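You operate a simulated robot arm through the tools that you are given. There is no shell and no other tool. Be economical: measure what you need, move in short steps, check, and stop when the job is done.

The job below is to be done with a simulated robot arm. You get a single attempt, and the scene is never put back.

TASK
Turn the block knob to 50. Then take the red-capped vial and leave it in the grey basin. Then put one of the teal-capped vials from the top of the deep bench on the green card. Then take the narrow jar on the top of the deep bench and put it away on the shelf under the steel table. Then take the orange-capped vial and leave it in the small grey tub. Then switch the meter switch off. Then fetch the red cuvette and stand it on the black mat on the shelf. Then put the blue pot in the inside of the steel sink. Then lift the red lid open. The order counts. Set down upright: narrow jar, red cuvette, blue pot.

The check looks at the end state, three seconds after you hand in, the way a careful person would. Anything else that was tipped, shoved, dropped, spilled or broken makes it a failure. A push-on lid holds only when it is set on centred and level and pressed home; a screw cap is set on level and turned clockwise until tight.

THE ROBOT
A 7-joint arm with a fingered hand on a trunk, on a base that drives. Base frame: it is fixed to the floor where the robot stands at the start and does not move with it; the origin is under the middle of the robot, x ahead of it, y to its left, z up; the surface under the hand at the start is at about z = 900. Units: mm, rad, N and s.
Its first joint turns from -2.601 to 2.601 rad. Places, roughly: black mat on the shelf (15x15 cm) [-20, -580, 800]; block knob [500, 0, 1000]; blue pot (8x8x8 cm) [-2200, 4000, 900]; green card [500, 500, 1000]; grey basin (15x11x7 cm) [-500, 2100, 900]; inside of the steel sink [-2300, 4400, 600]; meter switch [100, 500, 1000]; narrow jar (8x8x11 cm) [900, 100, 900]; orange-capped vial [750, 0, 1000]; red cuvette (3x3x7 cm) [100, 700, 900]; red lid [-3800, 3600, 400]; red-capped vial [500, 250, 1000]; shelf under the steel table [-4200, 3300, 400]; small grey tub (11x10x7 cm) [-600, -600, 1300]; teal-capped vial [750, 250, 1000]. Payload 3.5 kg.
The TCP is the grasp point between the finger pads, 30 mm short of the fingertips. In the tool frame z runs along the fingers and y along their closing line. The gripper opens to 104 mm. The gripper's body begins 35 mm behind the TCP. The gripper is a hand of 4 fingers: y runs from the thumb to the fingers, the wrist lies at [-15, -110, -186] in the tool frame, and closing takes about 1.5 s.
Orientation is that of the tool frame in the base frame, as [roll, pitch, yaw] about the fixed x, y, z axes, in that order (R = Rz(yaw) Ry(pitch) Rx(roll)). With the fingers straight down and the wrist toward the robot, the tool's x, y and z point along [0, 1, 0], [1, 0, 0] and [0, 0, -1] of the base frame.

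THE INTERFACE
- The arm moves only by the tool arm_command. Its arguments are lists of equal length, an entry for each row: "rot": the turn, a rotation vector about the tool's x, y, z in units of 5 degrees (1.0 is 5 degrees), a list of three; "delta_pos": the shift along the tool's x, y, z in units of 50 mm (1.0 is 50 mm), a list of three. In form: {"rot": [[ax, ay, az], ...], "delta_pos": [[dx, dy, dz], ...]}. A call has 1 to 10 rows; each row shifts and turns the commanded pose from where the row before left it, along the tool's axes as they then stand. "hand" is the finger opening in cm, from 0 to 10.4, set as the call begins (left out, the last holds). A call with a number of a shift or a turn outside -1 to 1 is refused whole. Each row takes 0.2 s and may step no farther than 50 mm and 0.15 rad from the row before; otherwise, or with a gripper value out of range, the whole call is refused. A pose out of reach is approached as far as the arm can. The call stops where the force on the tool passes 40 N (or 10 N more than at its start, if that is more) or the arm is blocked; 0.2 s more then pass. Each finger travels about 45 mm/s and halts on what it meets, pressing with about 23 N; the grip force reading is that of the motor and also rises with nothing between the fingers. The clock runs only during rows and for 0.2 s after the last one: add rows that do not move to give the fingers time. The reply holds the time, the measured pose of the TCP, the force on the tool along the base axes, the opening and the grip force, in the units named above and with some noise, with the torque about the TCP (base axes, N m) and any sound that the robot's microphone picked up, and new pictures: "views" is both (left out), scene, wrist or none.
- Cameras (640 x 400 px; columns grow to the right, rows downward): "scene" is now at [15, 113.7, 1488.8]; the picture's right is [-0.69, -0.72, 0.00], its down [-0.52, 0.49, -0.70] and it looks along [0.51, -0.48, -0.71] (base axes); focal length 214 px, centre (320, 200). "wrist" rides on the gripper at [61, -92, -130] in the tool frame; the picture's right is [-0.81, 0.28, -0.52], its down [-0.53, -0.71, 0.46] and it looks along [-0.24, 0.64, 0.72] (tool axes); focal length 275 px, centre (320, 200). There is no depth. A picture from a camera that has moved, and an enlarged one, comes with that camera's place and axes in the base frame and with its lens.
- raise_lower(by): slides the trunk up (or, below 0, down) by that many mm; the arm and the scene camera ride with it, the base frame stays. It gives what a move gives, with no picture.
- roll_base(legs): drives the robot by 1 to 6 legs, each [ahead, left, turn to the left] in mm, mm and rad, along the robot's own axes; the way and the turn of a leg run together, so that a leg with both is an arc; at most 1500 mm and 3.142 rad a leg. The arm and the cameras ride along, it lands a little off, and it stops where it bumps. It gives what a move gives, and a new picture of the scene camera.
- set_fingers(index, middle, ring, thumb_bend, thumb_turn): sets how far each is bent, from 0 (flat) to 100 (curled in); at 30 the hand is open as for a grip, at 70 the pads meet at the TCP. One left out holds its place. A second passes; each finger stops where it meets its share of the squeeze, and holds until it gets a number again. A gripper value or a shape takes the hand back. It gives what a move gives, with no picture; readings hold the bend of each and the force on the fingers (four entries, about 0 where the hand has none), thumb and palm. thumb_turn goes from beside the hand (0) to across from the fingers (100), as for a grip.
- set_grasp(shape): the hand has 4 fingers and takes this shape, open, in about a second: jaw (thumb against the fingers, like two jaws); tri (thumb and two fingers); tip (a fingertip pinch); poke (one finger out to press); point (the index stretched); flat (the hand flat); cup (the hand cupped); fist (a fist). The gripper value then closes the fingers along that shape, each until it touches; the sizes above hold for jaw. It gives what a move gives, with no picture.
- aim_head(pan, tilt): turns the head with the scene camera to pan (to the left, within 2.705 rad either way) and tilt (down, from -0.506 to 1.204), counted from straight ahead of the robot. It gives what a move gives, and a new picture of the scene camera.
- zoom(camera, box): a new picture of the part [left, top, right, bottom] of that camera's present view, enlarged. The clock stands still meanwhile.
- job_done(): hands the job in; it is judged then, once.

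Go step by step. Nothing tells you exact positions but the pictures and the camera data: compare them with the known pose of the tool, close in by small moves and look again before you grip or let go. The budget is 217 turns and 260 pictures, counting those below and the enlarged ones. Unless the task says otherwise, let go and move clear before handing in, and close with one line.

The tools are called after ">>>" as name(argument=value, ...) on one line, values as JSON. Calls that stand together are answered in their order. arm_command: Moves the arm, as the interface text tells. Its arguments: {"type":"object","properties":{"rot":{"type":"array","items":{"type":"array","items":{"type":"number"}}},"delta_pos":{"type":"array","items":{"type":"array","items":{"type":"number"}}},"hand":{"type":"number"},"views":{"type":"string","enum":["both","scene","wrist","none"]}},"required":["rot","delta_pos"]} The other tools are called the same way: raise_lower (by) slides the trunk up or down; set_grasp (shape) gives the hand a shape; set_fingers (index, middle, ring, thumb_bend, thumb_turn) moves the fingers one by one; roll_base (legs) drives the base; aim_head (pan, tilt) turns the head that bears the scene camera; zoom (camera, box) takes an enlarged picture of a part of a camera's view; job_done () hands the job in.

At the start:

```text
t: 0.0
eef_pos: [746.7, 238.1, 1471.0]
orientation: [3.142, -0.002, 1.571]
force: [0.4, 0.7, 0.8]
wrist_torque: [0.02, -0.03, 0.02]
width: 103.5
grasp_force: 0.0
shape: jaw
bend: [30.0, 30.0, 30.0, 30.0, 98.0]
finger forces: [0.1, 0.1, 0.0, 0.0, 0.1, 0.1]
trunk travel left (down, up): [-539.0, 171.0]
robot x, y, heading: [0.5, -3.3, -0.002]
head pan, tilt: [-0.764, 0.796]
```

scene: 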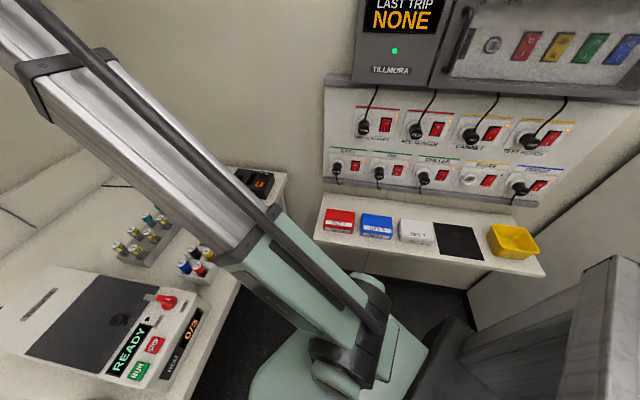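
wrist: 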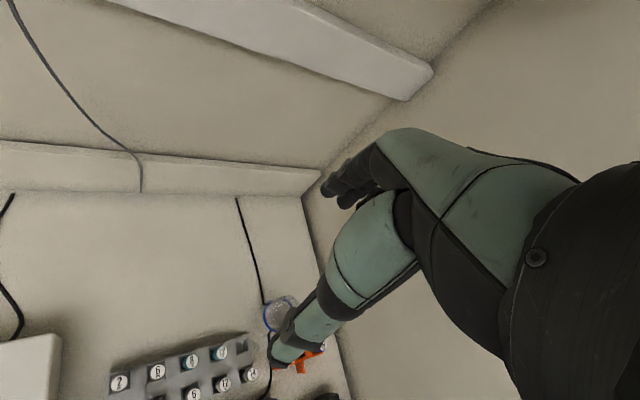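

I see the deep bench at left of the scene view with racks and an instrument, and a shelf with a black mat to the right. I'll look around with the head first.

>>> aim_head(pan=0.0, tilt=0.75)

>>> aim_head(pan=0.9, tilt=0.75)

```text
t: 1.1
eef_pos: [747.7, 238.5, 1471.6]
orientation: [3.141, 0.001, 1.572]
force: [-0.8, 0.2, -0.4]
wrist_torque: [0.0, -0.03, -0.01]
width: 103.3
grasp_force: 0.0
shape: jaw
bend: [30.0, 30.0, 30.0, 30.0, 98.0]
finger forces: [0.0, 0.0, 0.0, 0.0, 0.1, 0.0]
trunk travel left (down, up): [-539.0, 171.0]
robot x, y, heading: [0.0, 1.0, -0.001]
head pan, tilt: [0.0, 0.75]
camera scene: at [39.5, 169.5, 1492.6], right [0.0, -1.0, 0.0], down [-0.68, 0.0, -0.73], along [0.73, 0.0, -0.68], focal length 214 px, centre (320, 200)
```

scene: 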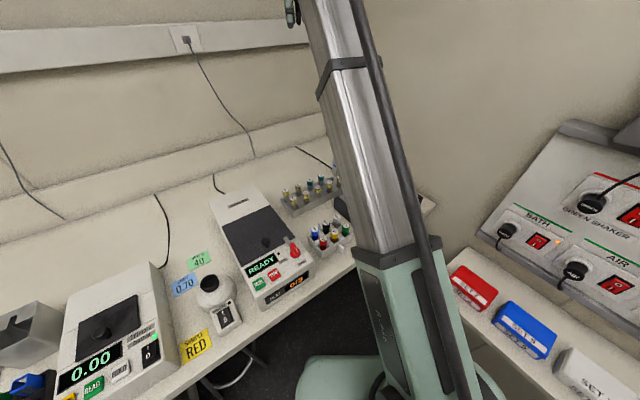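

```text
t: 2.3
eef_pos: [746.7, 238.5, 1472.6]
orientation: [-3.141, 0.0, 1.571]
force: [-0.4, 0.1, 0.1]
wrist_torque: [-0.01, 0.0, -0.02]
width: 103.8
grasp_force: 0.0
shape: jaw
bend: [30.0, 30.0, 30.0, 30.0, 98.0]
finger forces: [0.0, 0.0, 0.1, 0.0, 0.0, 0.0]
trunk travel left (down, up): [-539.0, 171.0]
robot x, y, heading: [-0.3, 1.7, -0.0]
head pan, tilt: [0.901, 0.75]
camera scene: at [8.2, 234.5, 1492.6], right [0.78, -0.62, 0.0], down [-0.42, -0.53, -0.73], along [0.45, 0.57, -0.68], focal length 214 px, centre (320, 200)
```

scene: 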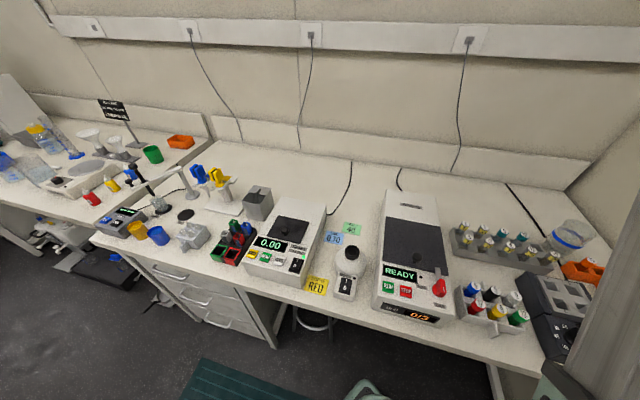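

The deep bench lies ahead with the rack, small rack and instruments. I'll zoom for details.

>>> zoom(camera="scene", box=[430, 200, 640, 400])

>>> zoom(camera="scene", box=[230, 190, 470, 340])

>>> zoom(camera="scene", box=[90, 130, 290, 290])

>>> aim_head(pan=-0.35, tilt=1.0)

```text
2.00 times, centred on (535, 300) of scene
camera zoom: at [8.2, 234.5, 1492.6], right [0.78, -0.62, 0.0], down [-0.42, -0.53, -0.73], along [0.45, 0.57, -0.68], focal length 429 px, centre (-110, 0)
```

zoom: 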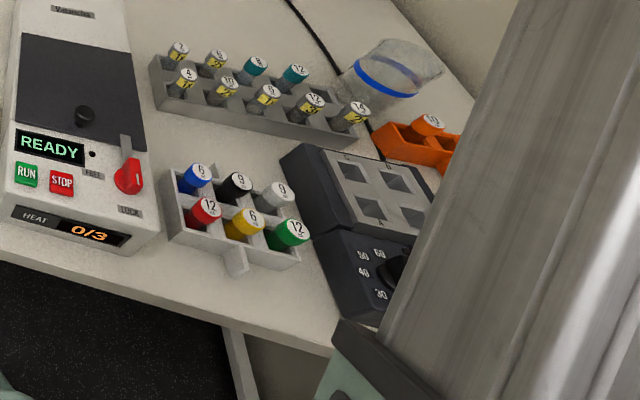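

```text
2.67 times, centred on (350, 265) of scene
camera zoom: at [8.2, 234.5, 1492.6], right [0.78, -0.62, 0.0], down [-0.42, -0.53, -0.73], along [0.45, 0.57, -0.68], focal length 572 px, centre (240, 27)
```

zoom: 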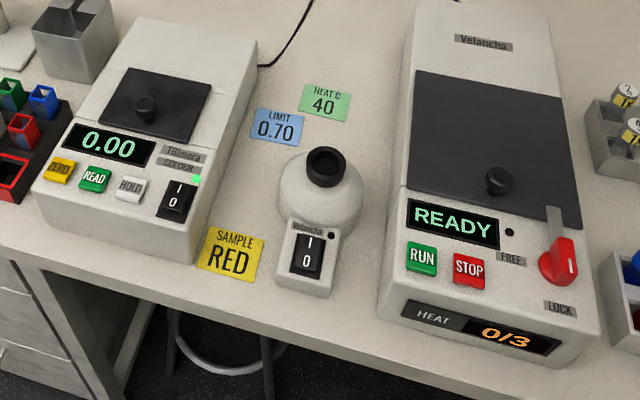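

```text
2.50 times, centred on (190, 210) of scene
camera zoom: at [8.2, 234.5, 1492.6], right [0.78, -0.62, 0.0], down [-0.42, -0.53, -0.73], along [0.45, 0.57, -0.68], focal length 536 px, centre (645, 175)
```

zoom: 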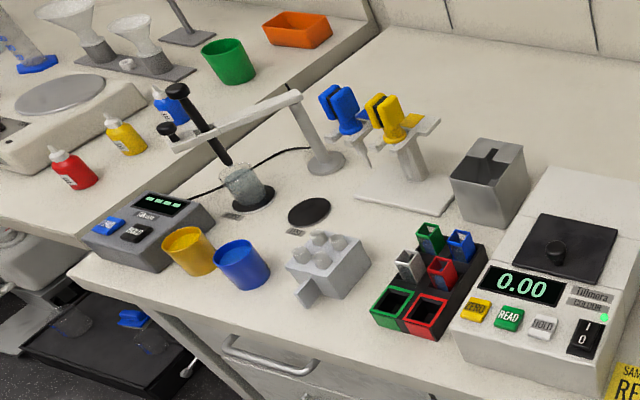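

```text
t: 3.7
eef_pos: [746.5, 238.7, 1472.1]
orientation: [-3.141, 0.0, 1.571]
force: [-0.5, -0.9, 0.3]
wrist_torque: [-0.02, 0.03, -0.01]
width: 103.4
grasp_force: 0.1
shape: jaw
bend: [30.0, 30.0, 30.0, 30.0, 98.0]
finger forces: [0.0, 0.1, 0.0, 0.0, 0.1, 0.0]
trunk travel left (down, up): [-539.0, 171.0]
robot x, y, heading: [2.0, -2.2, -0.006]
head pan, tilt: [-0.351, 1.0]
camera scene: at [22.1, 145.7, 1473.5], right [-0.34, -0.94, 0.0], down [-0.79, 0.29, -0.54], along [0.51, -0.19, -0.84], focal length 214 px, centre (320, 200)
```

scene: 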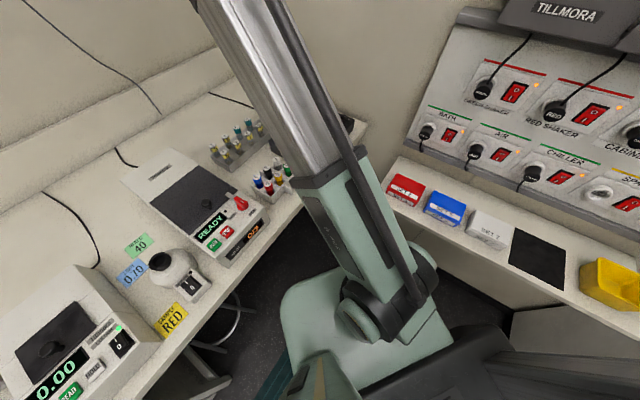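

The knob's block is at right end around (520, 0), partly hidden by the arm. I'll check what's behind and to the left before driving.

>>> aim_head(pan=-1.9, tilt=0.6)

>>> aim_head(pan=2.6, tilt=0.5)

>>> aim_head(pan=1.8, tilt=0.4)

```text
t: 5.4
eef_pos: [746.3, 239.5, 1472.6]
orientation: [-3.141, 0.0, 1.572]
force: [-0.1, 0.3, -1.0]
wrist_torque: [0.0, -0.02, 0.01]
width: 103.4
grasp_force: 0.1
shape: jaw
bend: [30.0, 30.0, 30.0, 30.0, 98.0]
finger forces: [0.0, 0.1, 0.0, 0.0, 0.1, 0.0]
trunk travel left (down, up): [-539.0, 171.0]
robot x, y, heading: [0.1, -2.2, -0.001]
head pan, tilt: [-1.901, 0.6]
camera scene: at [-71.9, 85.9, 1505.4], right [-0.95, 0.32, 0.0], down [0.18, 0.53, -0.82], along [-0.27, -0.78, -0.57], focal length 214 px, centre (320, 200)
```

scene: 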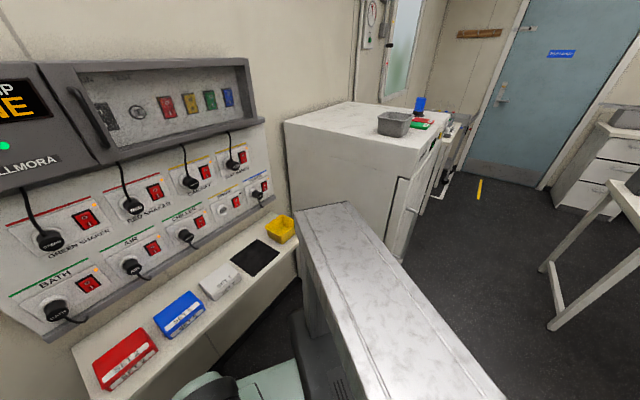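

```text
t: 9.0
eef_pos: [745.8, 239.4, 1473.0]
orientation: [3.141, -0.002, 1.572]
force: [0.4, -0.6, 0.9]
wrist_torque: [0.01, 0.0, 0.0]
width: 103.6
grasp_force: 0.1
shape: jaw
bend: [30.0, 30.0, 30.0, 30.0, 98.0]
finger forces: [0.1, 0.1, 0.1, 0.1, 0.0, 0.1]
trunk travel left (down, up): [-539.0, 171.0]
robot x, y, heading: [-2.5, 1.0, -0.001]
head pan, tilt: [2.601, 0.499]
camera scene: at [-121.3, 216.5, 1514.5], right [0.52, 0.86, 0.0], down [0.41, -0.25, -0.88], along [-0.75, 0.45, -0.48], focal length 214 px, centre (320, 200)
```

scene: 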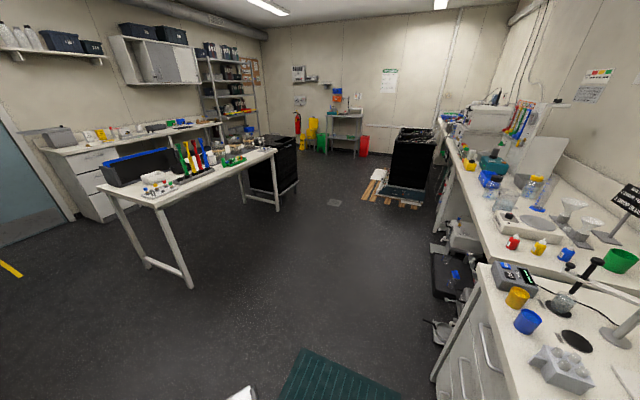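

```text
t: 10.1
eef_pos: [745.3, 239.3, 1471.3]
orientation: [3.14, 0.0, 1.57]
force: [0.6, 0.3, 0.3]
wrist_torque: [0.01, 0.02, 0.03]
width: 103.7
grasp_force: 0.1
shape: jaw
bend: [30.0, 30.0, 30.0, 30.0, 98.0]
finger forces: [0.0, 0.0, 0.0, 0.0, 0.1, 0.0]
trunk travel left (down, up): [-539.0, 171.0]
robot x, y, heading: [1.0, 3.4, 0.001]
head pan, tilt: [1.799, 0.4]
camera scene: at [-64.4, 259.8, 1523.7], right [0.97, 0.23, 0.0], down [0.09, -0.38, -0.92], along [-0.21, 0.9, -0.39], focal length 214 px, centre (320, 200)
```

scene: 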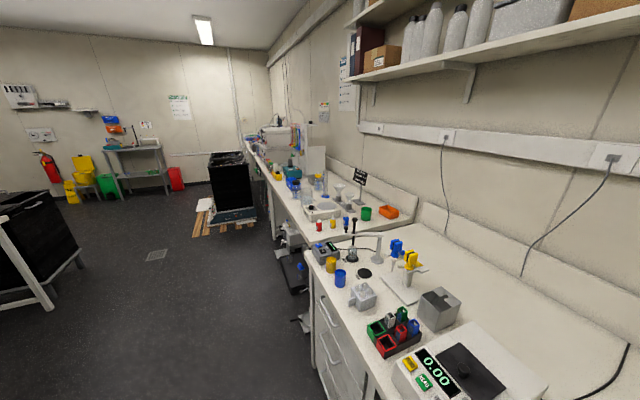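

The bench runs obliquely (about 25° to my axes), and there's free floor behind me. I'll back up a bit so the knob comes into reach and then look with the wrist camera.

>>> roll_base(legs=[[-180, 0, 0]])

>>> arm_command(rot=[[0, 0, 0], [0, 0, 0], [0, 0, 0], [0, 0, 0], [0, 0, 0]], delta_pos=[[-0.9, 0, 0.4], [-0.9, 0, 0.4], [-0.9, 0, 0.4], [-0.9, 0, 0.4], [-0.9, 0, 0.4]])

```text
t: 11.6
eef_pos: [566.4, 238.3, 1473.2]
orientation: [3.141, 0.0, 1.571]
force: [-0.3, 0.0, -0.1]
wrist_torque: [0.01, -0.03, 0.0]
width: 104.0
grasp_force: 0.0
shape: jaw
bend: [30.0, 30.0, 30.0, 30.0, 98.0]
finger forces: [0.1, 0.0, 0.0, 0.1, 0.0, 0.0]
trunk travel left (down, up): [-539.0, 171.0]
robot x, y, heading: [-180.5, -1.0, 0.0]
head pan, tilt: [1.799, 0.4]
camera scene: at [-244.4, 259.9, 1523.7], right [0.97, 0.23, 0.0], down [0.09, -0.38, -0.92], along [-0.21, 0.9, -0.39], focal length 214 px, centre (320, 200)
```

scene: 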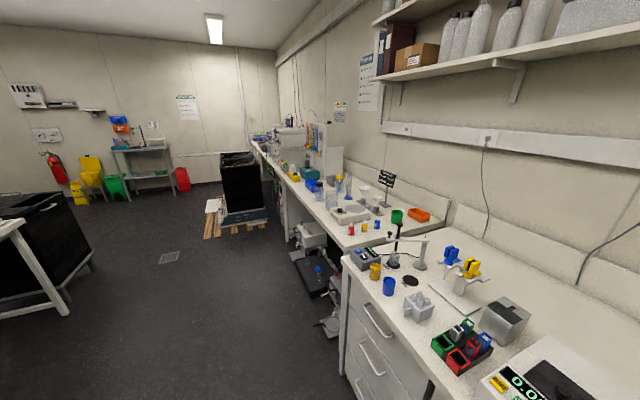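

```text
t: 12.8
eef_pos: [567.5, 11.0, 1371.9]
orientation: [3.141, -0.001, 1.571]
force: [0.0, 0.9, -0.7]
wrist_torque: [0.0, 0.01, 0.01]
width: 103.7
grasp_force: 0.1
shape: jaw
bend: [30.0, 30.0, 30.0, 30.0, 98.0]
finger forces: [0.0, 0.0, 0.0, 0.0, 0.1, 0.1]
trunk travel left (down, up): [-539.0, 171.0]
robot x, y, heading: [-177.9, -2.9, 0.003]
head pan, tilt: [1.799, 0.4]
camera scene: at [-243.4, 259.6, 1523.8], right [0.97, 0.23, 0.0], down [0.09, -0.38, -0.92], along [-0.21, 0.9, -0.39], focal length 214 px, centre (320, 200)
camera wrist: at [475.9, 72.8, 1502.2], right [0.27, -0.81, 0.52], down [-0.71, -0.53, -0.46], along [0.64, -0.24, -0.72], focal length 275 px, centre (320, 200)
```

scene: 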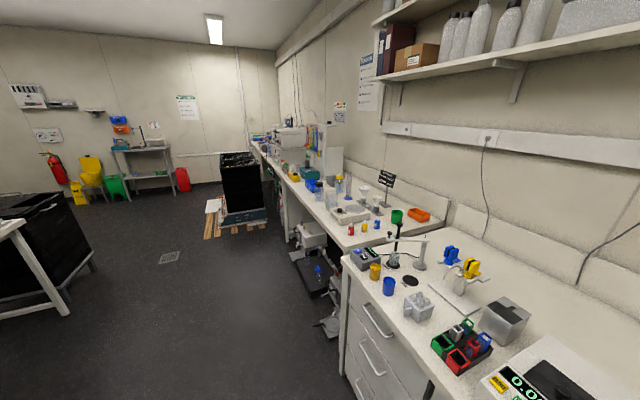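
wrist: 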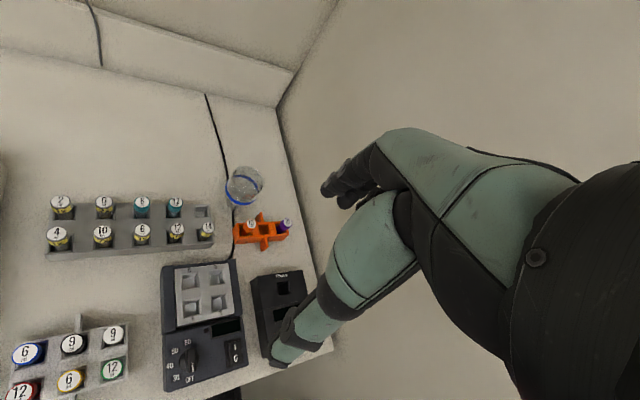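

The wrist camera shows the block heater with its knob, the racks, the orange rack and the jar. I'll zoom into it.

>>> zoom(camera="wrist", box=[140, 250, 300, 400])

>>> zoom(camera="wrist", box=[30, 150, 310, 270])

```text
2.67 times, centred on (220, 325) of wrist
camera zoom: at [475.9, 72.8, 1502.2], right [0.27, -0.81, 0.52], down [-0.71, -0.53, -0.46], along [0.64, -0.24, -0.72], focal length 734 px, centre (587, -133)
```

zoom: 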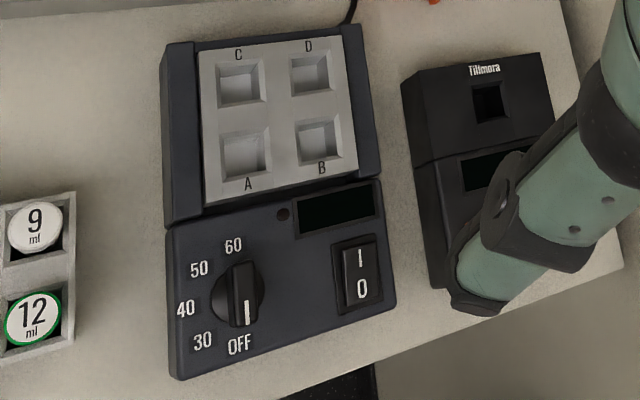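

```text
2.29 times, centred on (170, 210) of wrist
camera zoom: at [475.9, 72.8, 1502.2], right [0.27, -0.81, 0.52], down [-0.71, -0.53, -0.46], along [0.64, -0.24, -0.72], focal length 629 px, centre (663, 177)
```

zoom: 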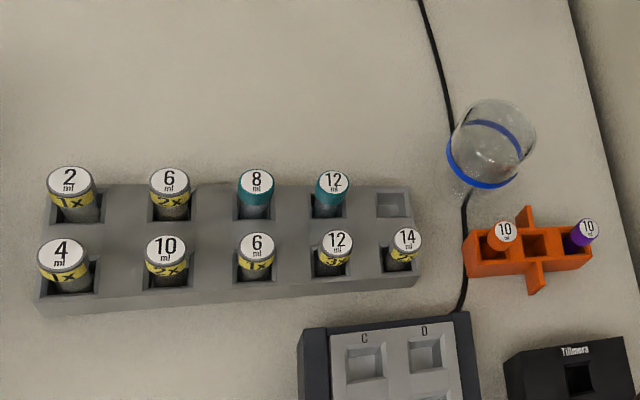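

The knob points to OFF; 30/40/50/60 follow clockwise at 45° steps, so 50 is 135° clockwise. I'll take a second, lower view to triangulate the knob and panel tilt.

>>> arm_command(rot=[[0, 0, 0], [0, 0, 0], [0, 0, 0], [0, 0, 0]], delta_pos=[[0.25, -0.6, 0.9], [0.25, -0.6, 0.9], [0.25, -0.6, 0.9], [0.25, -0.6, 0.7]], views="wrist")

>>> aim_head(pan=-0.1, tilt=0.75)

```text
refused: row 1 steps farther than a row can; nothing moved
```

```text
t: 14.7
eef_pos: [567.8, 12.3, 1372.4]
orientation: [3.141, 0.0, 1.571]
force: [-0.9, -0.6, -0.3]
wrist_torque: [-0.02, 0.03, 0.0]
width: 103.8
grasp_force: 0.1
shape: jaw
bend: [30.0, 30.0, 30.0, 30.0, 98.0]
finger forces: [0.1, 0.0, 0.0, 0.1, 0.0, 0.1]
trunk travel left (down, up): [-539.0, 171.0]
robot x, y, heading: [-181.9, 1.8, -0.001]
head pan, tilt: [-0.099, 0.75]
camera scene: at [-140.1, 161.4, 1492.6], right [-0.1, -0.99, 0.0], down [-0.68, 0.07, -0.73], along [0.73, -0.07, -0.68], focal length 214 px, centre (320, 200)
```

scene: 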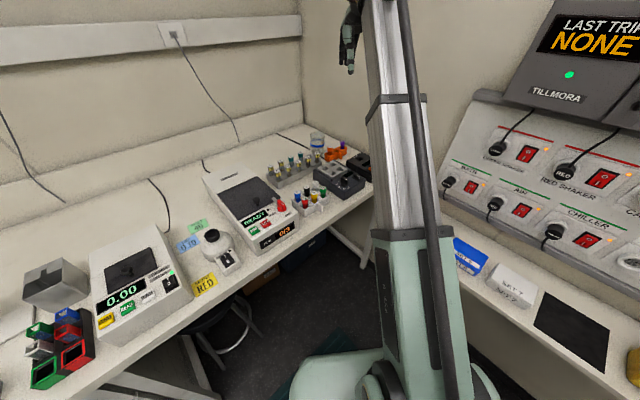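

Steps must stay under 50 mm in total; I'll redo with smaller rows and zoom the scene on the heater.

>>> arm_command(rot=[[0, 0, 0], [0, 0, 0], [0, 0, 0], [0, 0, 0], [0, 0, 0]], delta_pos=[[0.2, -0.5, 0.7], [0.2, -0.5, 0.7], [0.2, -0.5, 0.7], [0.2, -0.5, 0.7], [0, 0, 0.6]], views="wrist")

>>> zoom(camera="scene", box=[240, 120, 400, 220])

```text
t: 15.9
eef_pos: [466.5, 53.5, 1200.1]
orientation: [-3.141, -0.001, 1.57]
force: [0.2, -0.4, -0.4]
wrist_torque: [-0.02, -0.01, 0.02]
width: 103.9
grasp_force: 0.0
shape: jaw
bend: [30.0, 30.0, 30.0, 30.0, 98.0]
finger forces: [0.1, 0.0, 0.0, 0.1, 0.0, 0.1]
trunk travel left (down, up): [-539.0, 171.0]
robot x, y, heading: [-181.9, -1.7, -0.002]
head pan, tilt: [-0.099, 0.75]
camera wrist: at [374.6, 114.6, 1331.2], right [0.27, -0.81, 0.52], down [-0.71, -0.53, -0.46], along [0.65, -0.24, -0.72], focal length 275 px, centre (320, 200)
```

wrist: 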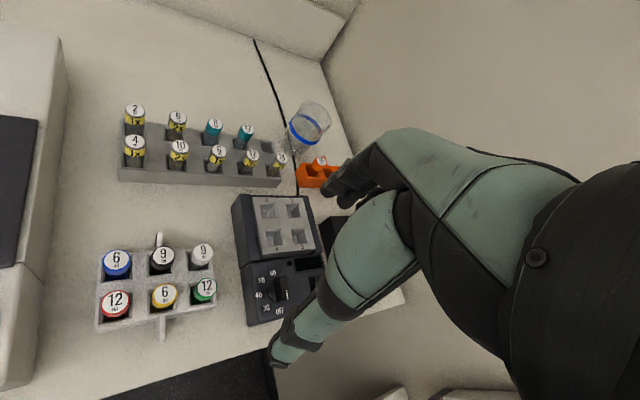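

```text
4.00 times, centred on (320, 170) of scene
camera zoom: at [-140.1, 161.4, 1492.6], right [-0.1, -0.99, 0.0], down [-0.68, 0.07, -0.73], along [0.73, -0.07, -0.68], focal length 858 px, centre (320, 320)
```

zoom: 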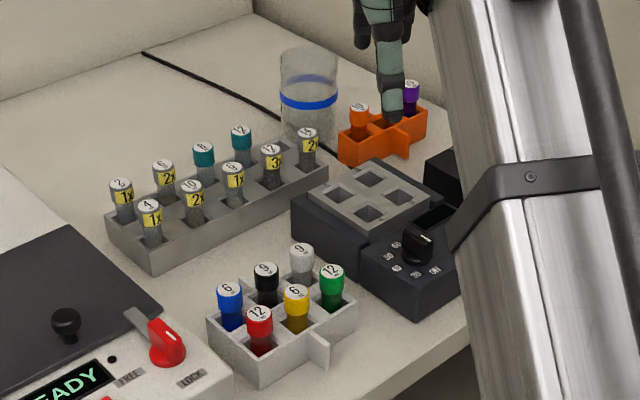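

Knob top triangulates to about [520, 0, 968]. I'll zoom more on the panel to judge its tilt.

>>> zoom(camera="scene", box=[310, 155, 374, 205])

>>> zoom(camera="wrist", box=[220, 180, 348, 340])

```text
8.00 times, centred on (342, 180) of scene
camera zoom: at [-140.1, 161.4, 1492.6], right [-0.1, -0.99, 0.0], down [-0.68, 0.07, -0.73], along [0.73, -0.07, -0.68], focal length 1716 px, centre (144, 360)
```

zoom: 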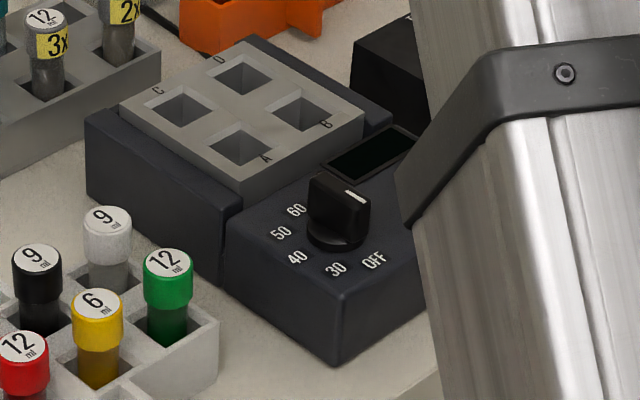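

```text
2.50 times, centred on (284, 260) of wrist
camera zoom: at [374.6, 114.6, 1331.2], right [0.27, -0.81, 0.52], down [-0.71, -0.53, -0.46], along [0.65, -0.24, -0.72], focal length 688 px, centre (410, 50)
```

zoom: 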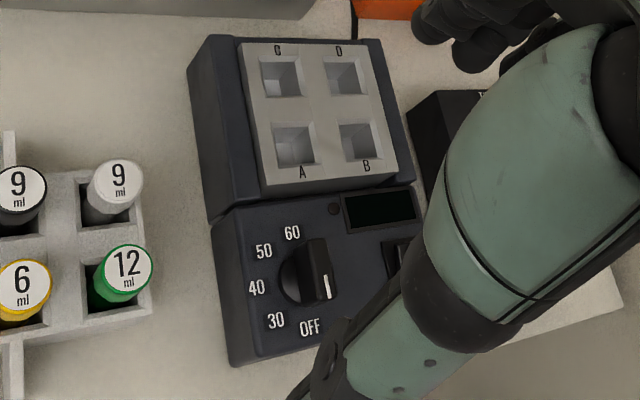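

The panel is nearly flat (z≈956), the knob top about 985 at [521, 0], and the heater is turned about 37°. I'll shape the hand to a fingertip pinch and start turning the tool counter-clockwise so the later 135° clockwise twist fits.

>>> set_grasp(shape="tip")

>>> arm_command(rot=[[0, 0, -1], [0, 0, -1], [0, 0, -1], [0, 0, -1], [0, 0, -1], [0, 0, -1], [0, 0, -1], [0, 0, -1], [0, 0, -1], [0, 0, -1]], delta_pos=[[0, 0, 0], [0, 0, 0], [0, 0, 0], [0, 0, 0], [0, 0, 0], [0, 0, 0], [0, 0, 0], [0, 0, 0], [0, 0, 0], [0, 0, 0]], views="none")

>>> arm_command(rot=[[0, 0, -1], [0, 0, -1], [0, 0, -1], [0, 0, -1], [0, 0, -1], [0, 0, -1], [0, 0, -1], [0, 0, -1], [0, 0, -1], [0, 0, -1]], delta_pos=[[0, 0, 0], [0, 0, 0], [0, 0, 0], [0, 0, 0], [0, 0, 0], [0, 0, 0], [0, 0, 0], [0, 0, 0], [0, 0, 0], [0, 0, 0]], views="both")

```text
t: 16.8
eef_pos: [466.8, 53.6, 1201.4]
orientation: [3.141, 0.0, 1.571]
force: [0.0, 0.6, 0.1]
wrist_torque: [-0.06, -0.01, 0.0]
width: 103.8
grasp_force: 0.1
shape: tip
bend: [30.0, 98.0, 99.0, 30.0, 98.0]
finger forces: [0.0, 0.0, 0.0, 0.0, 0.0, 0.0]
trunk travel left (down, up): [-539.0, 171.0]
robot x, y, heading: [-179.1, -1.0, 0.002]
head pan, tilt: [-0.099, 0.75]
```

```text
t: 19.0
eef_pos: [467.3, 54.6, 1201.5]
orientation: [3.142, -0.001, 2.446]
force: [-0.9, 0.3, -0.3]
wrist_torque: [0.0, 0.02, 0.01]
width: 103.8
grasp_force: 0.2
shape: tip
bend: [30.0, 98.0, 99.0, 30.0, 98.0]
finger forces: [0.0, 0.1, 0.0, 0.0, 0.0, 0.0]
trunk travel left (down, up): [-539.0, 171.0]
robot x, y, heading: [-176.9, -3.3, -0.0]
head pan, tilt: [-0.099, 0.75]
```

```text
t: 20.3
eef_pos: [468.9, 53.3, 1201.5]
orientation: [3.138, -0.003, 2.883]
force: [30.9, -17.1, 19.6]
wrist_torque: [0.73, 5.99, 4.12]
width: 103.7
grasp_force: 0.0
shape: tip
bend: [30.0, 98.0, 99.0, 30.0, 98.0]
finger forces: [0.1, 0.0, 0.0, 0.0, 0.0, 0.1]
trunk travel left (down, up): [-539.0, 171.0]
robot x, y, heading: [-178.3, -0.3, -0.003]
head pan, tilt: [-0.099, 0.75]
stopped in row 6: the force on the tool passed its limit at 107 N (the readings are from after the stop); the commanded pose is now the measured one
camera scene: at [-140.2, 161.4, 1492.6], right [-0.1, -0.99, 0.0], down [-0.68, 0.07, -0.73], along [0.73, -0.07, -0.68], focal length 214 px, centre (320, 200)
camera wrist: at [385.5, -20.1, 1332.0], right [0.85, 0.06, 0.52], down [0.33, -0.82, -0.46], along [0.4, 0.56, -0.72], focal length 275 px, centre (320, 200)
```

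scene: 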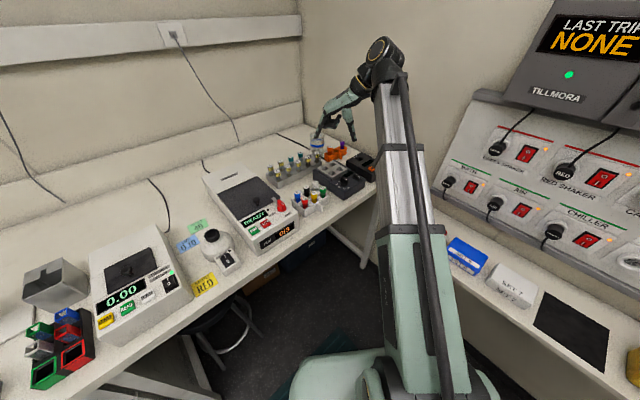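
wrist: 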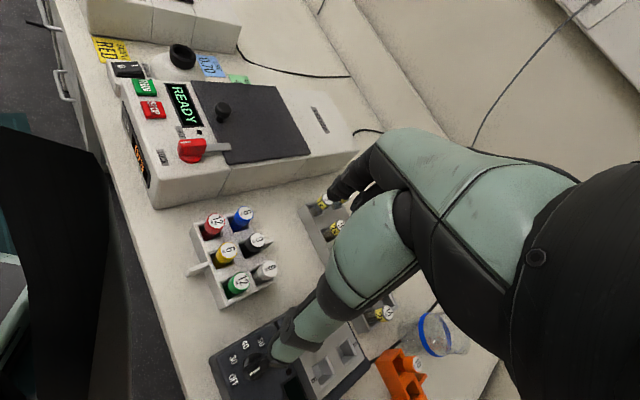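

The hand met the arm itself at about −75°. I'll test the clockwise side instead: grip at +53°, twist to ~+120°, then regrip flipped.

>>> arm_command(rot=[[0, 0, 1], [0, 0, 1], [0, 0, 1], [0, 0, 1], [0, 0, 1], [0, 0, 1], [0, 0, 1], [0, 0, 1], [0, 0, 1], [0, 0, 1]], delta_pos=[[0, 0, 0], [0, 0, 0], [0, 0, 0], [0, 0, 0], [0, 0, 0], [0, 0, 0], [0, 0, 0], [0, 0, 0], [0, 0, 0], [0, 0, 0]], views="none")

>>> arm_command(rot=[[0, 0, 1], [0, 0, 1], [0, 0, 1], [0, 0, 1], [0, 0, 1], [0, 0, 1], [0, 0, 1], [0, 0, 1], [0, 0, 1], [0, 0, 1]], delta_pos=[[0, 0, 0], [0, 0, 0], [0, 0, 0], [0, 0, 0], [0, 0, 0], [0, 0, 0], [0, 0, 0], [0, 0, 0], [0, 0, 0], [0, 0, 0]], views="none")

>>> arm_command(rot=[[0, 0, 1], [0, 0, 1], [0, 0, 1], [0, 0, 1], [0, 0, 1], [0, 0, 1], [0, 0, 1], [0, 0, 1], [0, 0, 1], [0, 0, 1]], delta_pos=[[0, 0, 0], [0, 0, 0], [0, 0, 0], [0, 0, 0], [0, 0, 0], [0, 0, 0], [0, 0, 0], [0, 0, 0], [0, 0, 0], [0, 0, 0]], views="wrist")

>>> arm_command(rot=[[0, 0, 1], [0, 0, 1], [0, 0, 1], [0, 0, 1], [0, 0, 1], [0, 0, 1], [0, 0, 1], [0, 0, 1], [0, 0, 1], [0, 0, 1]], delta_pos=[[0, 0, 0], [0, 0, 0], [0, 0, 0], [0, 0, 0], [0, 0, 0], [0, 0, 0], [0, 0, 0], [0, 0, 0], [0, 0, 0], [0, 0, 0]], views="none")

```text
t: 20.5
eef_pos: [468.5, 53.7, 1202.4]
orientation: [3.138, 0.0, 2.879]
force: [10.6, 6.2, 3.3]
wrist_torque: [-0.89, 1.77, 0.37]
width: 104.0
grasp_force: 0.1
shape: tip
bend: [30.0, 98.0, 99.0, 30.0, 98.0]
finger forces: [0.0, 0.0, 0.1, 0.0, 0.0, 0.0]
trunk travel left (down, up): [-539.0, 171.0]
robot x, y, heading: [-182.8, 0.4, 0.004]
head pan, tilt: [-0.099, 0.75]
stopped in row 1: the force on the tool passed its limit at 60 N (the readings are from after the stop); the commanded pose is now the measured one
```

```text
t: 22.7
eef_pos: [468.0, 53.7, 1202.8]
orientation: [3.141, -0.003, 2.005]
force: [0.5, -0.6, 0.4]
wrist_torque: [-0.02, -0.01, -0.02]
width: 103.5
grasp_force: 0.0
shape: tip
bend: [30.0, 98.0, 99.0, 30.0, 98.0]
finger forces: [0.1, 0.0, 0.1, 0.0, 0.0, 0.0]
trunk travel left (down, up): [-539.0, 171.0]
robot x, y, heading: [-180.4, 0.5, -0.002]
head pan, tilt: [-0.099, 0.75]
```

```text
t: 24.9
eef_pos: [465.6, 54.5, 1201.5]
orientation: [-3.141, -0.002, 1.131]
force: [0.5, 0.3, -1.0]
wrist_torque: [0.01, 0.0, 0.0]
width: 103.8
grasp_force: 0.1
shape: tip
bend: [30.0, 98.0, 99.0, 30.0, 98.0]
finger forces: [0.1, 0.0, 0.0, 0.1, 0.0, 0.0]
trunk travel left (down, up): [-539.0, 171.0]
robot x, y, heading: [-180.1, -0.1, 0.002]
head pan, tilt: [-0.099, 0.75]
camera wrist: at [410.5, 147.8, 1332.1], right [-0.1, -0.85, 0.51], down [-0.87, -0.18, -0.45], along [0.48, -0.49, -0.73], focal length 275 px, centre (320, 200)
```

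wrist: 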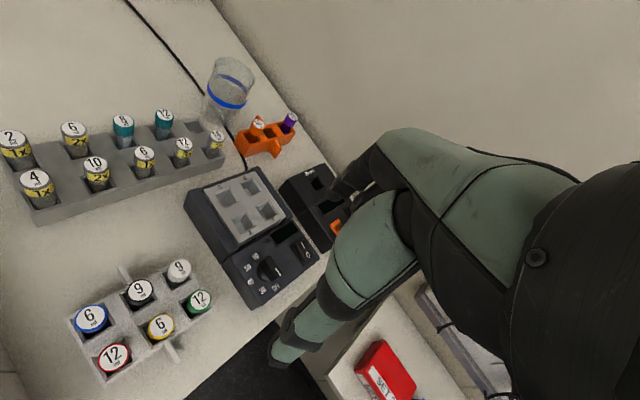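

```text
t: 27.1
eef_pos: [468.8, 53.3, 1201.7]
orientation: [-3.139, 0.0, 0.259]
force: [0.1, 0.1, -0.2]
wrist_torque: [0.02, -0.03, 0.01]
width: 103.7
grasp_force: 0.1
shape: tip
bend: [30.0, 98.0, 99.0, 30.0, 98.0]
finger forces: [0.1, 0.1, 0.0, 0.1, 0.0, 0.1]
trunk travel left (down, up): [-539.0, 171.0]
robot x, y, heading: [-180.8, 3.3, 0.001]
head pan, tilt: [-0.099, 0.75]
```

Clockwise to +75° is fine; test further to +125°.

>>> arm_command(rot=[[0, 0, 1], [0, 0, 1], [0, 0, 1], [0, 0, 1], [0, 0, 1], [0, 0, 1], [0, 0, 1], [0, 0, 1], [0, 0, 1], [0, 0, 1]], delta_pos=[[0, 0, 0], [0, 0, 0], [0, 0, 0], [0, 0, 0], [0, 0, 0], [0, 0, 0], [0, 0, 0], [0, 0, 0], [0, 0, 0], [0, 0, 0]], views="none")

>>> arm_command(rot=[[0, 0, 1], [0, 0, 1], [0, 0, 1], [0, 0, 1], [0, 0, 1], [0, 0, 1], [0, 0, 1], [0, 0, 1], [0, 0, 1], [0, 0, 1]], delta_pos=[[0, 0, 0], [0, 0, 0], [0, 0, 0], [0, 0, 0], [0, 0, 0], [0, 0, 0], [0, 0, 0], [0, 0, 0], [0, 0, 0], [0, 0, 0]], views="scene")

```text
t: 29.3
eef_pos: [564.3, -119.1, 983.5]
orientation: [-3.125, -0.021, -0.595]
force: [0.7, 0.0, -0.1]
wrist_torque: [0.02, -0.02, 0.0]
width: 104.0
grasp_force: 0.0
shape: tip
bend: [30.0, 98.0, 99.0, 30.0, 98.0]
finger forces: [0.0, 0.0, 0.0, 0.0, 0.0, 0.0]
out of reach, approached as far as the arm can: row 1, 2, 3, 4, 5, 6, 7, 8, 9, 10
trunk travel left (down, up): [-539.0, 171.0]
robot x, y, heading: [-176.5, 1.5, -0.005]
head pan, tilt: [-0.099, 0.75]
```

```text
t: 30.1
eef_pos: [564.8, -149.4, 924.0]
orientation: [-3.115, -0.016, -0.802]
force: [-15.7, 20.9, 23.4]
wrist_torque: [0.24, -1.14, 1.2]
width: 103.8
grasp_force: 0.1
shape: tip
bend: [30.0, 98.0, 99.0, 26.0, 100.0]
finger forces: [0.0, 0.0, 0.1, 0.1, 32.5, 0.0]
out of reach, approached as far as the arm can: row 1, 2, 3
trunk travel left (down, up): [-539.0, 171.0]
robot x, y, heading: [-179.5, -1.5, 0.002]
head pan, tilt: [-0.099, 0.75]
stopped in row 3: the force on the tool passed its limit at 63 N (the readings are from after the stop); the commanded pose is now the measured one
camera scene: at [-145.2, 164.5, 1492.8], right [-0.1, -1.0, 0.0], down [-0.68, 0.07, -0.73], along [0.73, -0.07, -0.68], focal length 214 px, centre (320, 200)
```

scene: 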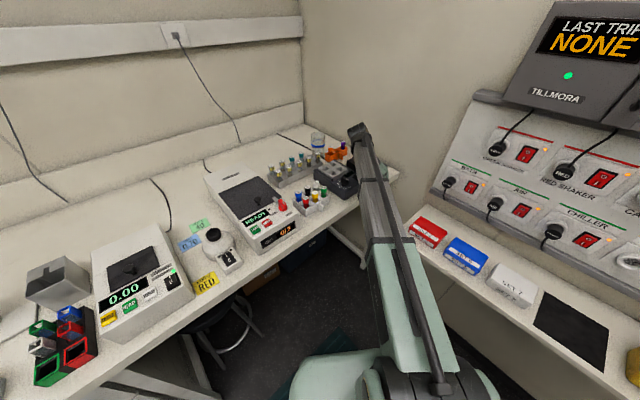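

That was an out-of-reach drift that brought the hand down near the bench. I'll lift straight up carefully and inspect.

>>> raise_lower(by=120)

>>> zoom(camera="scene", box=[260, 110, 420, 210])

>>> zoom(camera="wrist", box=[0, 0, 640, 400])

```text
t: 31.6
eef_pos: [567.9, -154.0, 1038.8]
orientation: [-3.12, -0.015, -0.805]
force: [-0.5, -0.1, -0.1]
wrist_torque: [-0.02, -0.01, 0.01]
width: 104.0
grasp_force: 0.1
shape: tip
bend: [30.0, 98.0, 99.0, 30.0, 98.0]
finger forces: [0.0, 0.0, 0.1, 0.0, 0.0, 0.0]
trunk travel left (down, up): [-659.0, 51.0]
robot x, y, heading: [-180.3, 2.6, 0.001]
head pan, tilt: [-0.099, 0.75]
```

```text
4.00 times, centred on (340, 160) of scene
camera zoom: at [-140.3, 161.7, 1612.5], right [-0.1, -1.0, 0.0], down [-0.68, 0.07, -0.73], along [0.73, -0.07, -0.68], focal length 858 px, centre (240, 360)
```

zoom: 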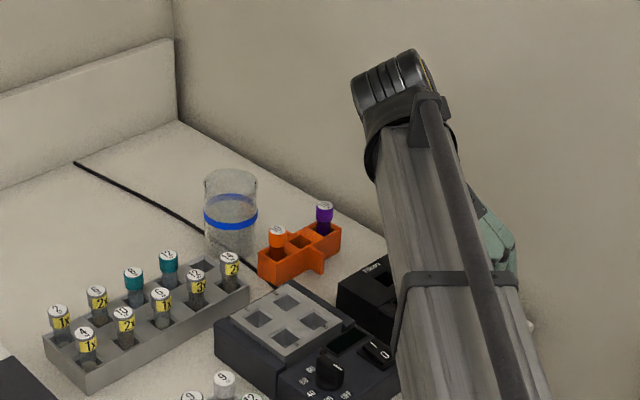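

```text
1.00 times, centred on (320, 200) of wrist (not enlarged: the box is as wide or as high as the picture)
camera zoom: at [672.7, -136.1, 1172.6], right [-0.77, 0.39, 0.5], down [0.16, 0.88, -0.45], along [-0.61, -0.27, -0.74], focal length 275 px, centre (320, 200)
```

zoom: 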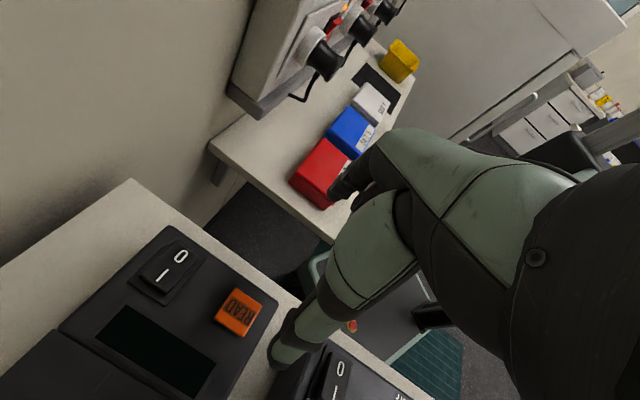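

The hand is clear; the yaw range is about −70…+75°, so gripping can't cover 135°. I'll return to a neutral yaw in steps and instead push the pointer round with one finger.

>>> arm_command(rot=[[0, 0, -1], [0, 0, -1], [0, 0, -1], [0, 0, -1], [0, 0, -1], [0, 0, -1]], delta_pos=[[0, 0, -0.6], [0, 0, -0.6], [0, 0, -0.6], [0, 0, -0.6], [0, 0, -0.6], [0, 0, -0.6]], views="none")

>>> set_grasp(shape="poke")

```text
t: 33.0
eef_pos: [561.3, -155.2, 1219.8]
orientation: [-3.129, -0.024, -0.278]
force: [-0.2, 0.7, 0.0]
wrist_torque: [-0.04, 0.0, 0.0]
width: 104.0
grasp_force: 0.2
shape: tip
bend: [30.0, 98.0, 99.0, 30.0, 98.0]
finger forces: [0.0, 0.0, 0.0, 0.0, 0.0, 0.0]
trunk travel left (down, up): [-659.0, 51.0]
robot x, y, heading: [-180.1, 0.8, 0.001]
head pan, tilt: [-0.099, 0.75]
```

```text
t: 33.9
eef_pos: [562.2, -155.6, 1219.9]
orientation: [-3.129, -0.024, -0.282]
force: [0.0, 0.4, -0.4]
wrist_torque: [0.01, 0.01, 0.02]
width: 0.1
grasp_force: 0.0
shape: poke
bend: [70.0, 70.0, 99.0, 100.0, 100.0]
finger forces: [0.0, 0.1, 0.0, 0.0, 0.0, 0.0]
trunk travel left (down, up): [-659.0, 51.0]
robot x, y, heading: [-177.1, 0.1, -0.001]
head pan, tilt: [-0.099, 0.75]
```

Continue back to neutral yaw and move above the knob's near-right side.

>>> arm_command(rot=[[0, 0, -1], [0, 0, -1], [0, 0, -1], [0, 0, -1], [0, 0, -1], [0, 0, -1], [0, 0, -1], [0, 0, -1], [0, 0, -1], [0, 0, -1]], delta_pos=[[0, 0, 0], [0, 0, 0], [0, 0, 0], [0, 0, 0], [0, 0, 0], [0, 0, 0], [0, 0, 0], [0, 0, 0], [0, 0, 0], [0, 0, 0]], views="none")

>>> arm_command(rot=[[0, 0, -1], [0, 0, -1], [0, 0, -1], [0, 0, -1], [0, 0, -1], [0, 0, -1], [0, 0, -1], [0, 0, -1], [0, 0, -1], [0, 0, -1]], delta_pos=[[0, 0, 0], [0, 0, 0], [0, 0, 0], [0, 0, 0], [0, 0, 0], [0, 0, 0], [0, 0, 0], [0, 0, 0], [0, 0, 0], [0, 0, 0]], views="both")

```text
t: 36.1
eef_pos: [563.1, -154.9, 1219.3]
orientation: [3.132, -0.024, 0.594]
force: [1.2, -0.3, 0.1]
wrist_torque: [0.01, -0.02, 0.01]
width: 0.0
grasp_force: 0.1
shape: poke
bend: [70.0, 70.0, 99.0, 100.0, 100.0]
finger forces: [0.0, 0.0, 0.0, 0.0, 0.0, 0.0]
trunk travel left (down, up): [-659.0, 51.0]
robot x, y, heading: [-180.6, -0.3, 0.002]
head pan, tilt: [-0.099, 0.75]
```

```text
t: 38.3
eef_pos: [562.4, -155.2, 1219.3]
orientation: [3.114, -0.009, 1.465]
force: [-0.2, -0.4, -0.6]
wrist_torque: [0.04, -0.03, -0.01]
width: 0.0
grasp_force: 0.1
shape: poke
bend: [70.0, 70.0, 99.0, 100.0, 100.0]
finger forces: [0.1, 0.0, 0.0, 0.1, 0.1, 0.1]
trunk travel left (down, up): [-659.0, 51.0]
robot x, y, heading: [-179.7, 0.4, -0.002]
head pan, tilt: [-0.099, 0.75]
camera scene: at [-140.4, 161.6, 1612.6], right [-0.1, -1.0, 0.0], down [-0.68, 0.07, -0.73], along [0.73, -0.07, -0.68], focal length 214 px, centre (320, 200)
camera wrist: at [474.3, -85.6, 1347.2], right [0.17, -0.84, 0.52], down [-0.75, -0.45, -0.48], along [0.64, -0.31, -0.71], focal length 275 px, centre (320, 200)
```

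scene: 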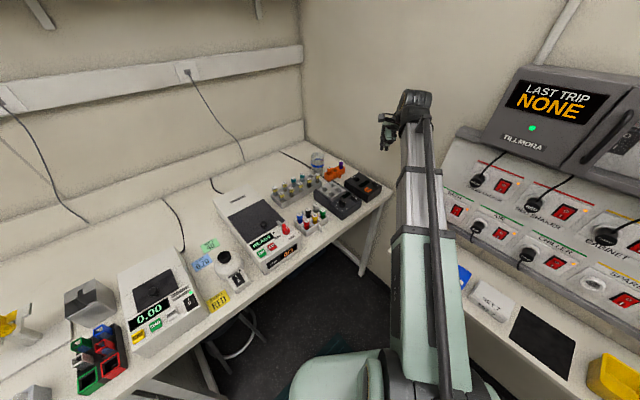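
wrist: 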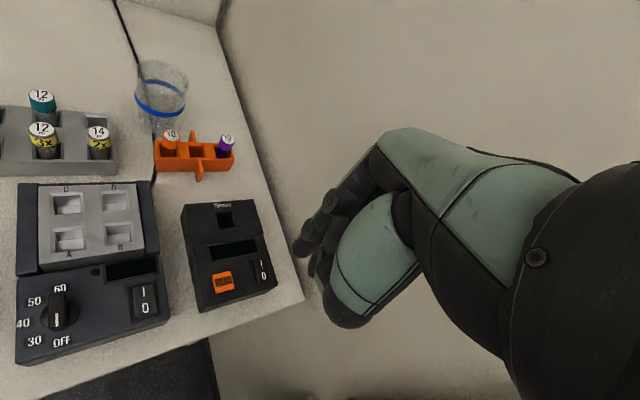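

The neighbouring meter looks undisturbed. Let me zoom on the poke-shaped hand to find the fingertip.

>>> zoom(camera="wrist", box=[240, 120, 440, 340])

>>> zoom(camera="scene", box=[350, 80, 446, 140])

```text
1.82 times, centred on (340, 230) of wrist
camera zoom: at [474.3, -85.6, 1347.2], right [0.17, -0.84, 0.52], down [-0.75, -0.45, -0.48], along [0.64, -0.31, -0.71], focal length 500 px, centre (284, 146)
```

zoom: 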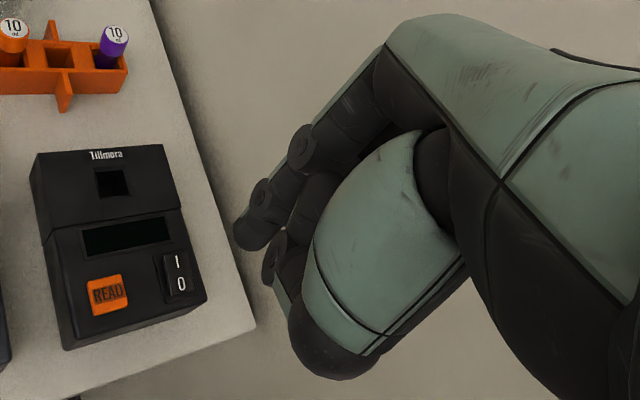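

```text
6.67 times, centred on (398, 110) of scene
camera zoom: at [-140.4, 161.6, 1612.6], right [-0.1, -1.0, 0.0], down [-0.68, 0.07, -0.73], along [0.73, -0.07, -0.68], focal length 1430 px, centre (-200, 800)
```

zoom: 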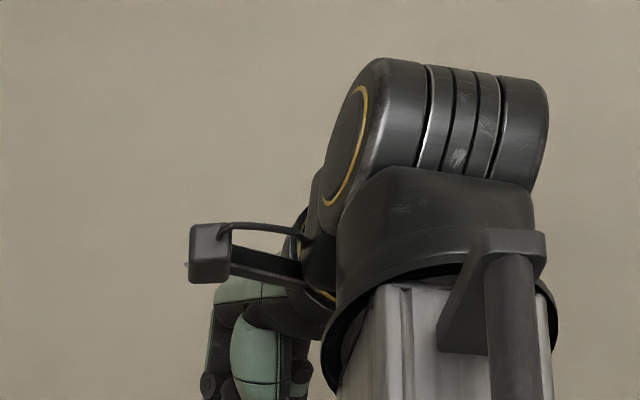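

I'll leave just one finger extended and compare.

>>> set_fingers(index=70, middle=100, ring=100, thumb_bend=0, thumb_turn=0)

>>> zoom(camera="wrist", box=[240, 120, 440, 340])

>>> set_fingers(index=100, middle=70)

>>> zoom(camera="wrist", box=[240, 120, 440, 340])

```text
t: 39.3
eef_pos: [563.4, -154.9, 1219.3]
orientation: [3.115, -0.009, 1.465]
force: [0.0, 0.0, 1.3]
wrist_torque: [0.01, 0.0, 0.03]
width: 132.8
grasp_force: 0.0
shape: fingers
bend: [70.0, 100.0, 100.0, 0.0, 0.0]
finger forces: [0.0, 0.0, 0.0, 0.1, 0.1, 0.1]
trunk travel left (down, up): [-659.0, 51.0]
robot x, y, heading: [-176.8, -3.3, 0.003]
head pan, tilt: [-0.099, 0.75]
```

```text
1.82 times, centred on (340, 230) of wrist
camera zoom: at [474.3, -85.6, 1347.2], right [0.17, -0.84, 0.52], down [-0.75, -0.45, -0.48], along [0.63, -0.31, -0.71], focal length 500 px, centre (284, 146)
```

zoom: 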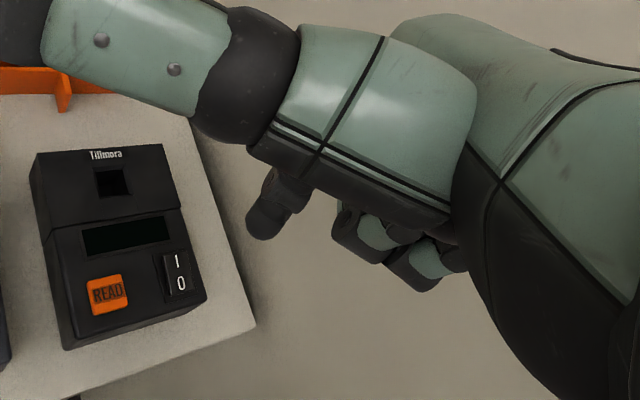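

```text
t: 40.3
eef_pos: [562.4, -154.5, 1218.2]
orientation: [3.115, -0.008, 1.466]
force: [-0.8, -0.9, 1.4]
wrist_torque: [0.03, -0.04, 0.02]
width: 99.1
grasp_force: 0.2
shape: fingers
bend: [100.0, 70.0, 100.0, 0.0, 0.0]
finger forces: [0.0, 0.1, 0.1, 0.0, 0.0, 0.0]
trunk travel left (down, up): [-659.0, 51.0]
robot x, y, heading: [-179.3, 0.2, -0.003]
head pan, tilt: [-0.099, 0.75]
```

```text
1.82 times, centred on (340, 230) of wrist
camera zoom: at [474.4, -85.5, 1347.2], right [0.17, -0.84, 0.52], down [-0.75, -0.45, -0.48], along [0.63, -0.31, -0.71], focal length 500 px, centre (284, 146)
```

zoom: 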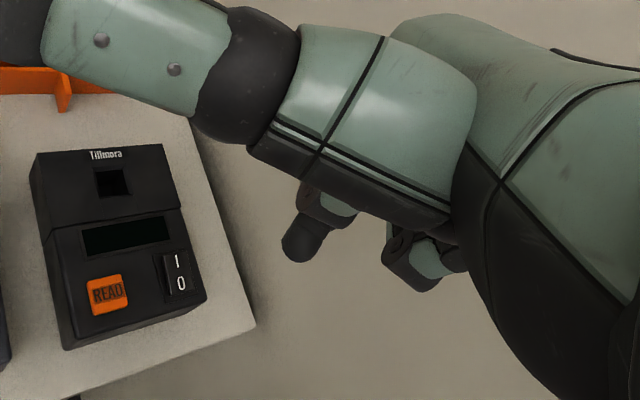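

The index tip sits about [6, 6, 28] in the tool frame. I'll extend only the index, level the tool and come above the knob's right-front side to push the pointer clockwise.

>>> set_fingers(index=70, middle=100, ring=100, thumb_bend=100, thumb_turn=100)

>>> arm_command(rot=[[0.32, 0, -0.6], [0, 0, -0.6], [0, 0, 0], [0, 0, 0], [0, 0, 0], [0, 0, 0], [0, 0, 0]], delta_pos=[[0, 0, 0], [0, 0, 0], [0.52, -0.19, 0.62], [0.52, -0.19, 0.62], [0.52, -0.19, 0.62], [0.52, -0.19, 0.62], [0.52, -0.19, 0.62]], views="wrist")

```text
t: 41.3
eef_pos: [563.3, -155.2, 1219.6]
orientation: [3.117, -0.01, 1.465]
force: [0.3, -0.1, -1.3]
wrist_torque: [0.0, 0.01, 0.0]
width: 11.0
grasp_force: 0.1
shape: fingers
bend: [65.0, 100.0, 100.0, 88.0, 96.0]
finger forces: [0.0, 0.0, 0.1, 0.0, 0.1, 0.1]
trunk travel left (down, up): [-659.0, 51.0]
robot x, y, heading: [-176.7, -0.8, 0.001]
head pan, tilt: [-0.099, 0.75]
```

```text
t: 42.9
eef_pos: [515.2, -24.2, 1065.0]
orientation: [-3.141, -0.006, 1.57]
force: [0.2, 0.7, 0.0]
wrist_torque: [0.03, 0.01, 0.03]
width: 11.1
grasp_force: 0.1
shape: fingers
bend: [65.0, 100.0, 100.0, 88.0, 96.0]
finger forces: [0.0, 0.0, 0.0, 0.0, 0.0, 0.0]
trunk travel left (down, up): [-659.0, 51.0]
robot x, y, heading: [-179.5, 2.9, 0.004]
head pan, tilt: [-0.099, 0.75]
camera wrist: at [423.5, 35.7, 1196.5], right [0.27, -0.81, 0.51], down [-0.71, -0.53, -0.46], along [0.64, -0.24, -0.73], focal length 275 px, centre (320, 200)
```

wrist: 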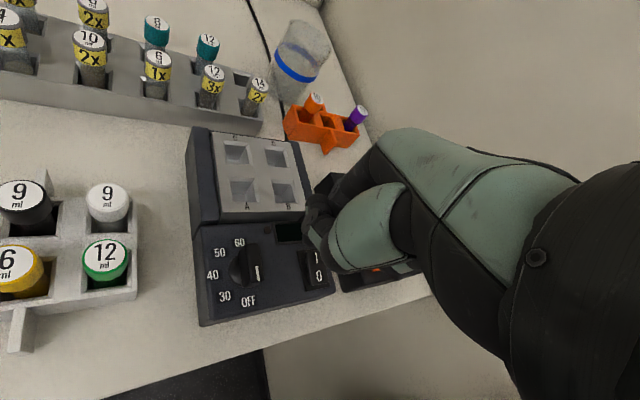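

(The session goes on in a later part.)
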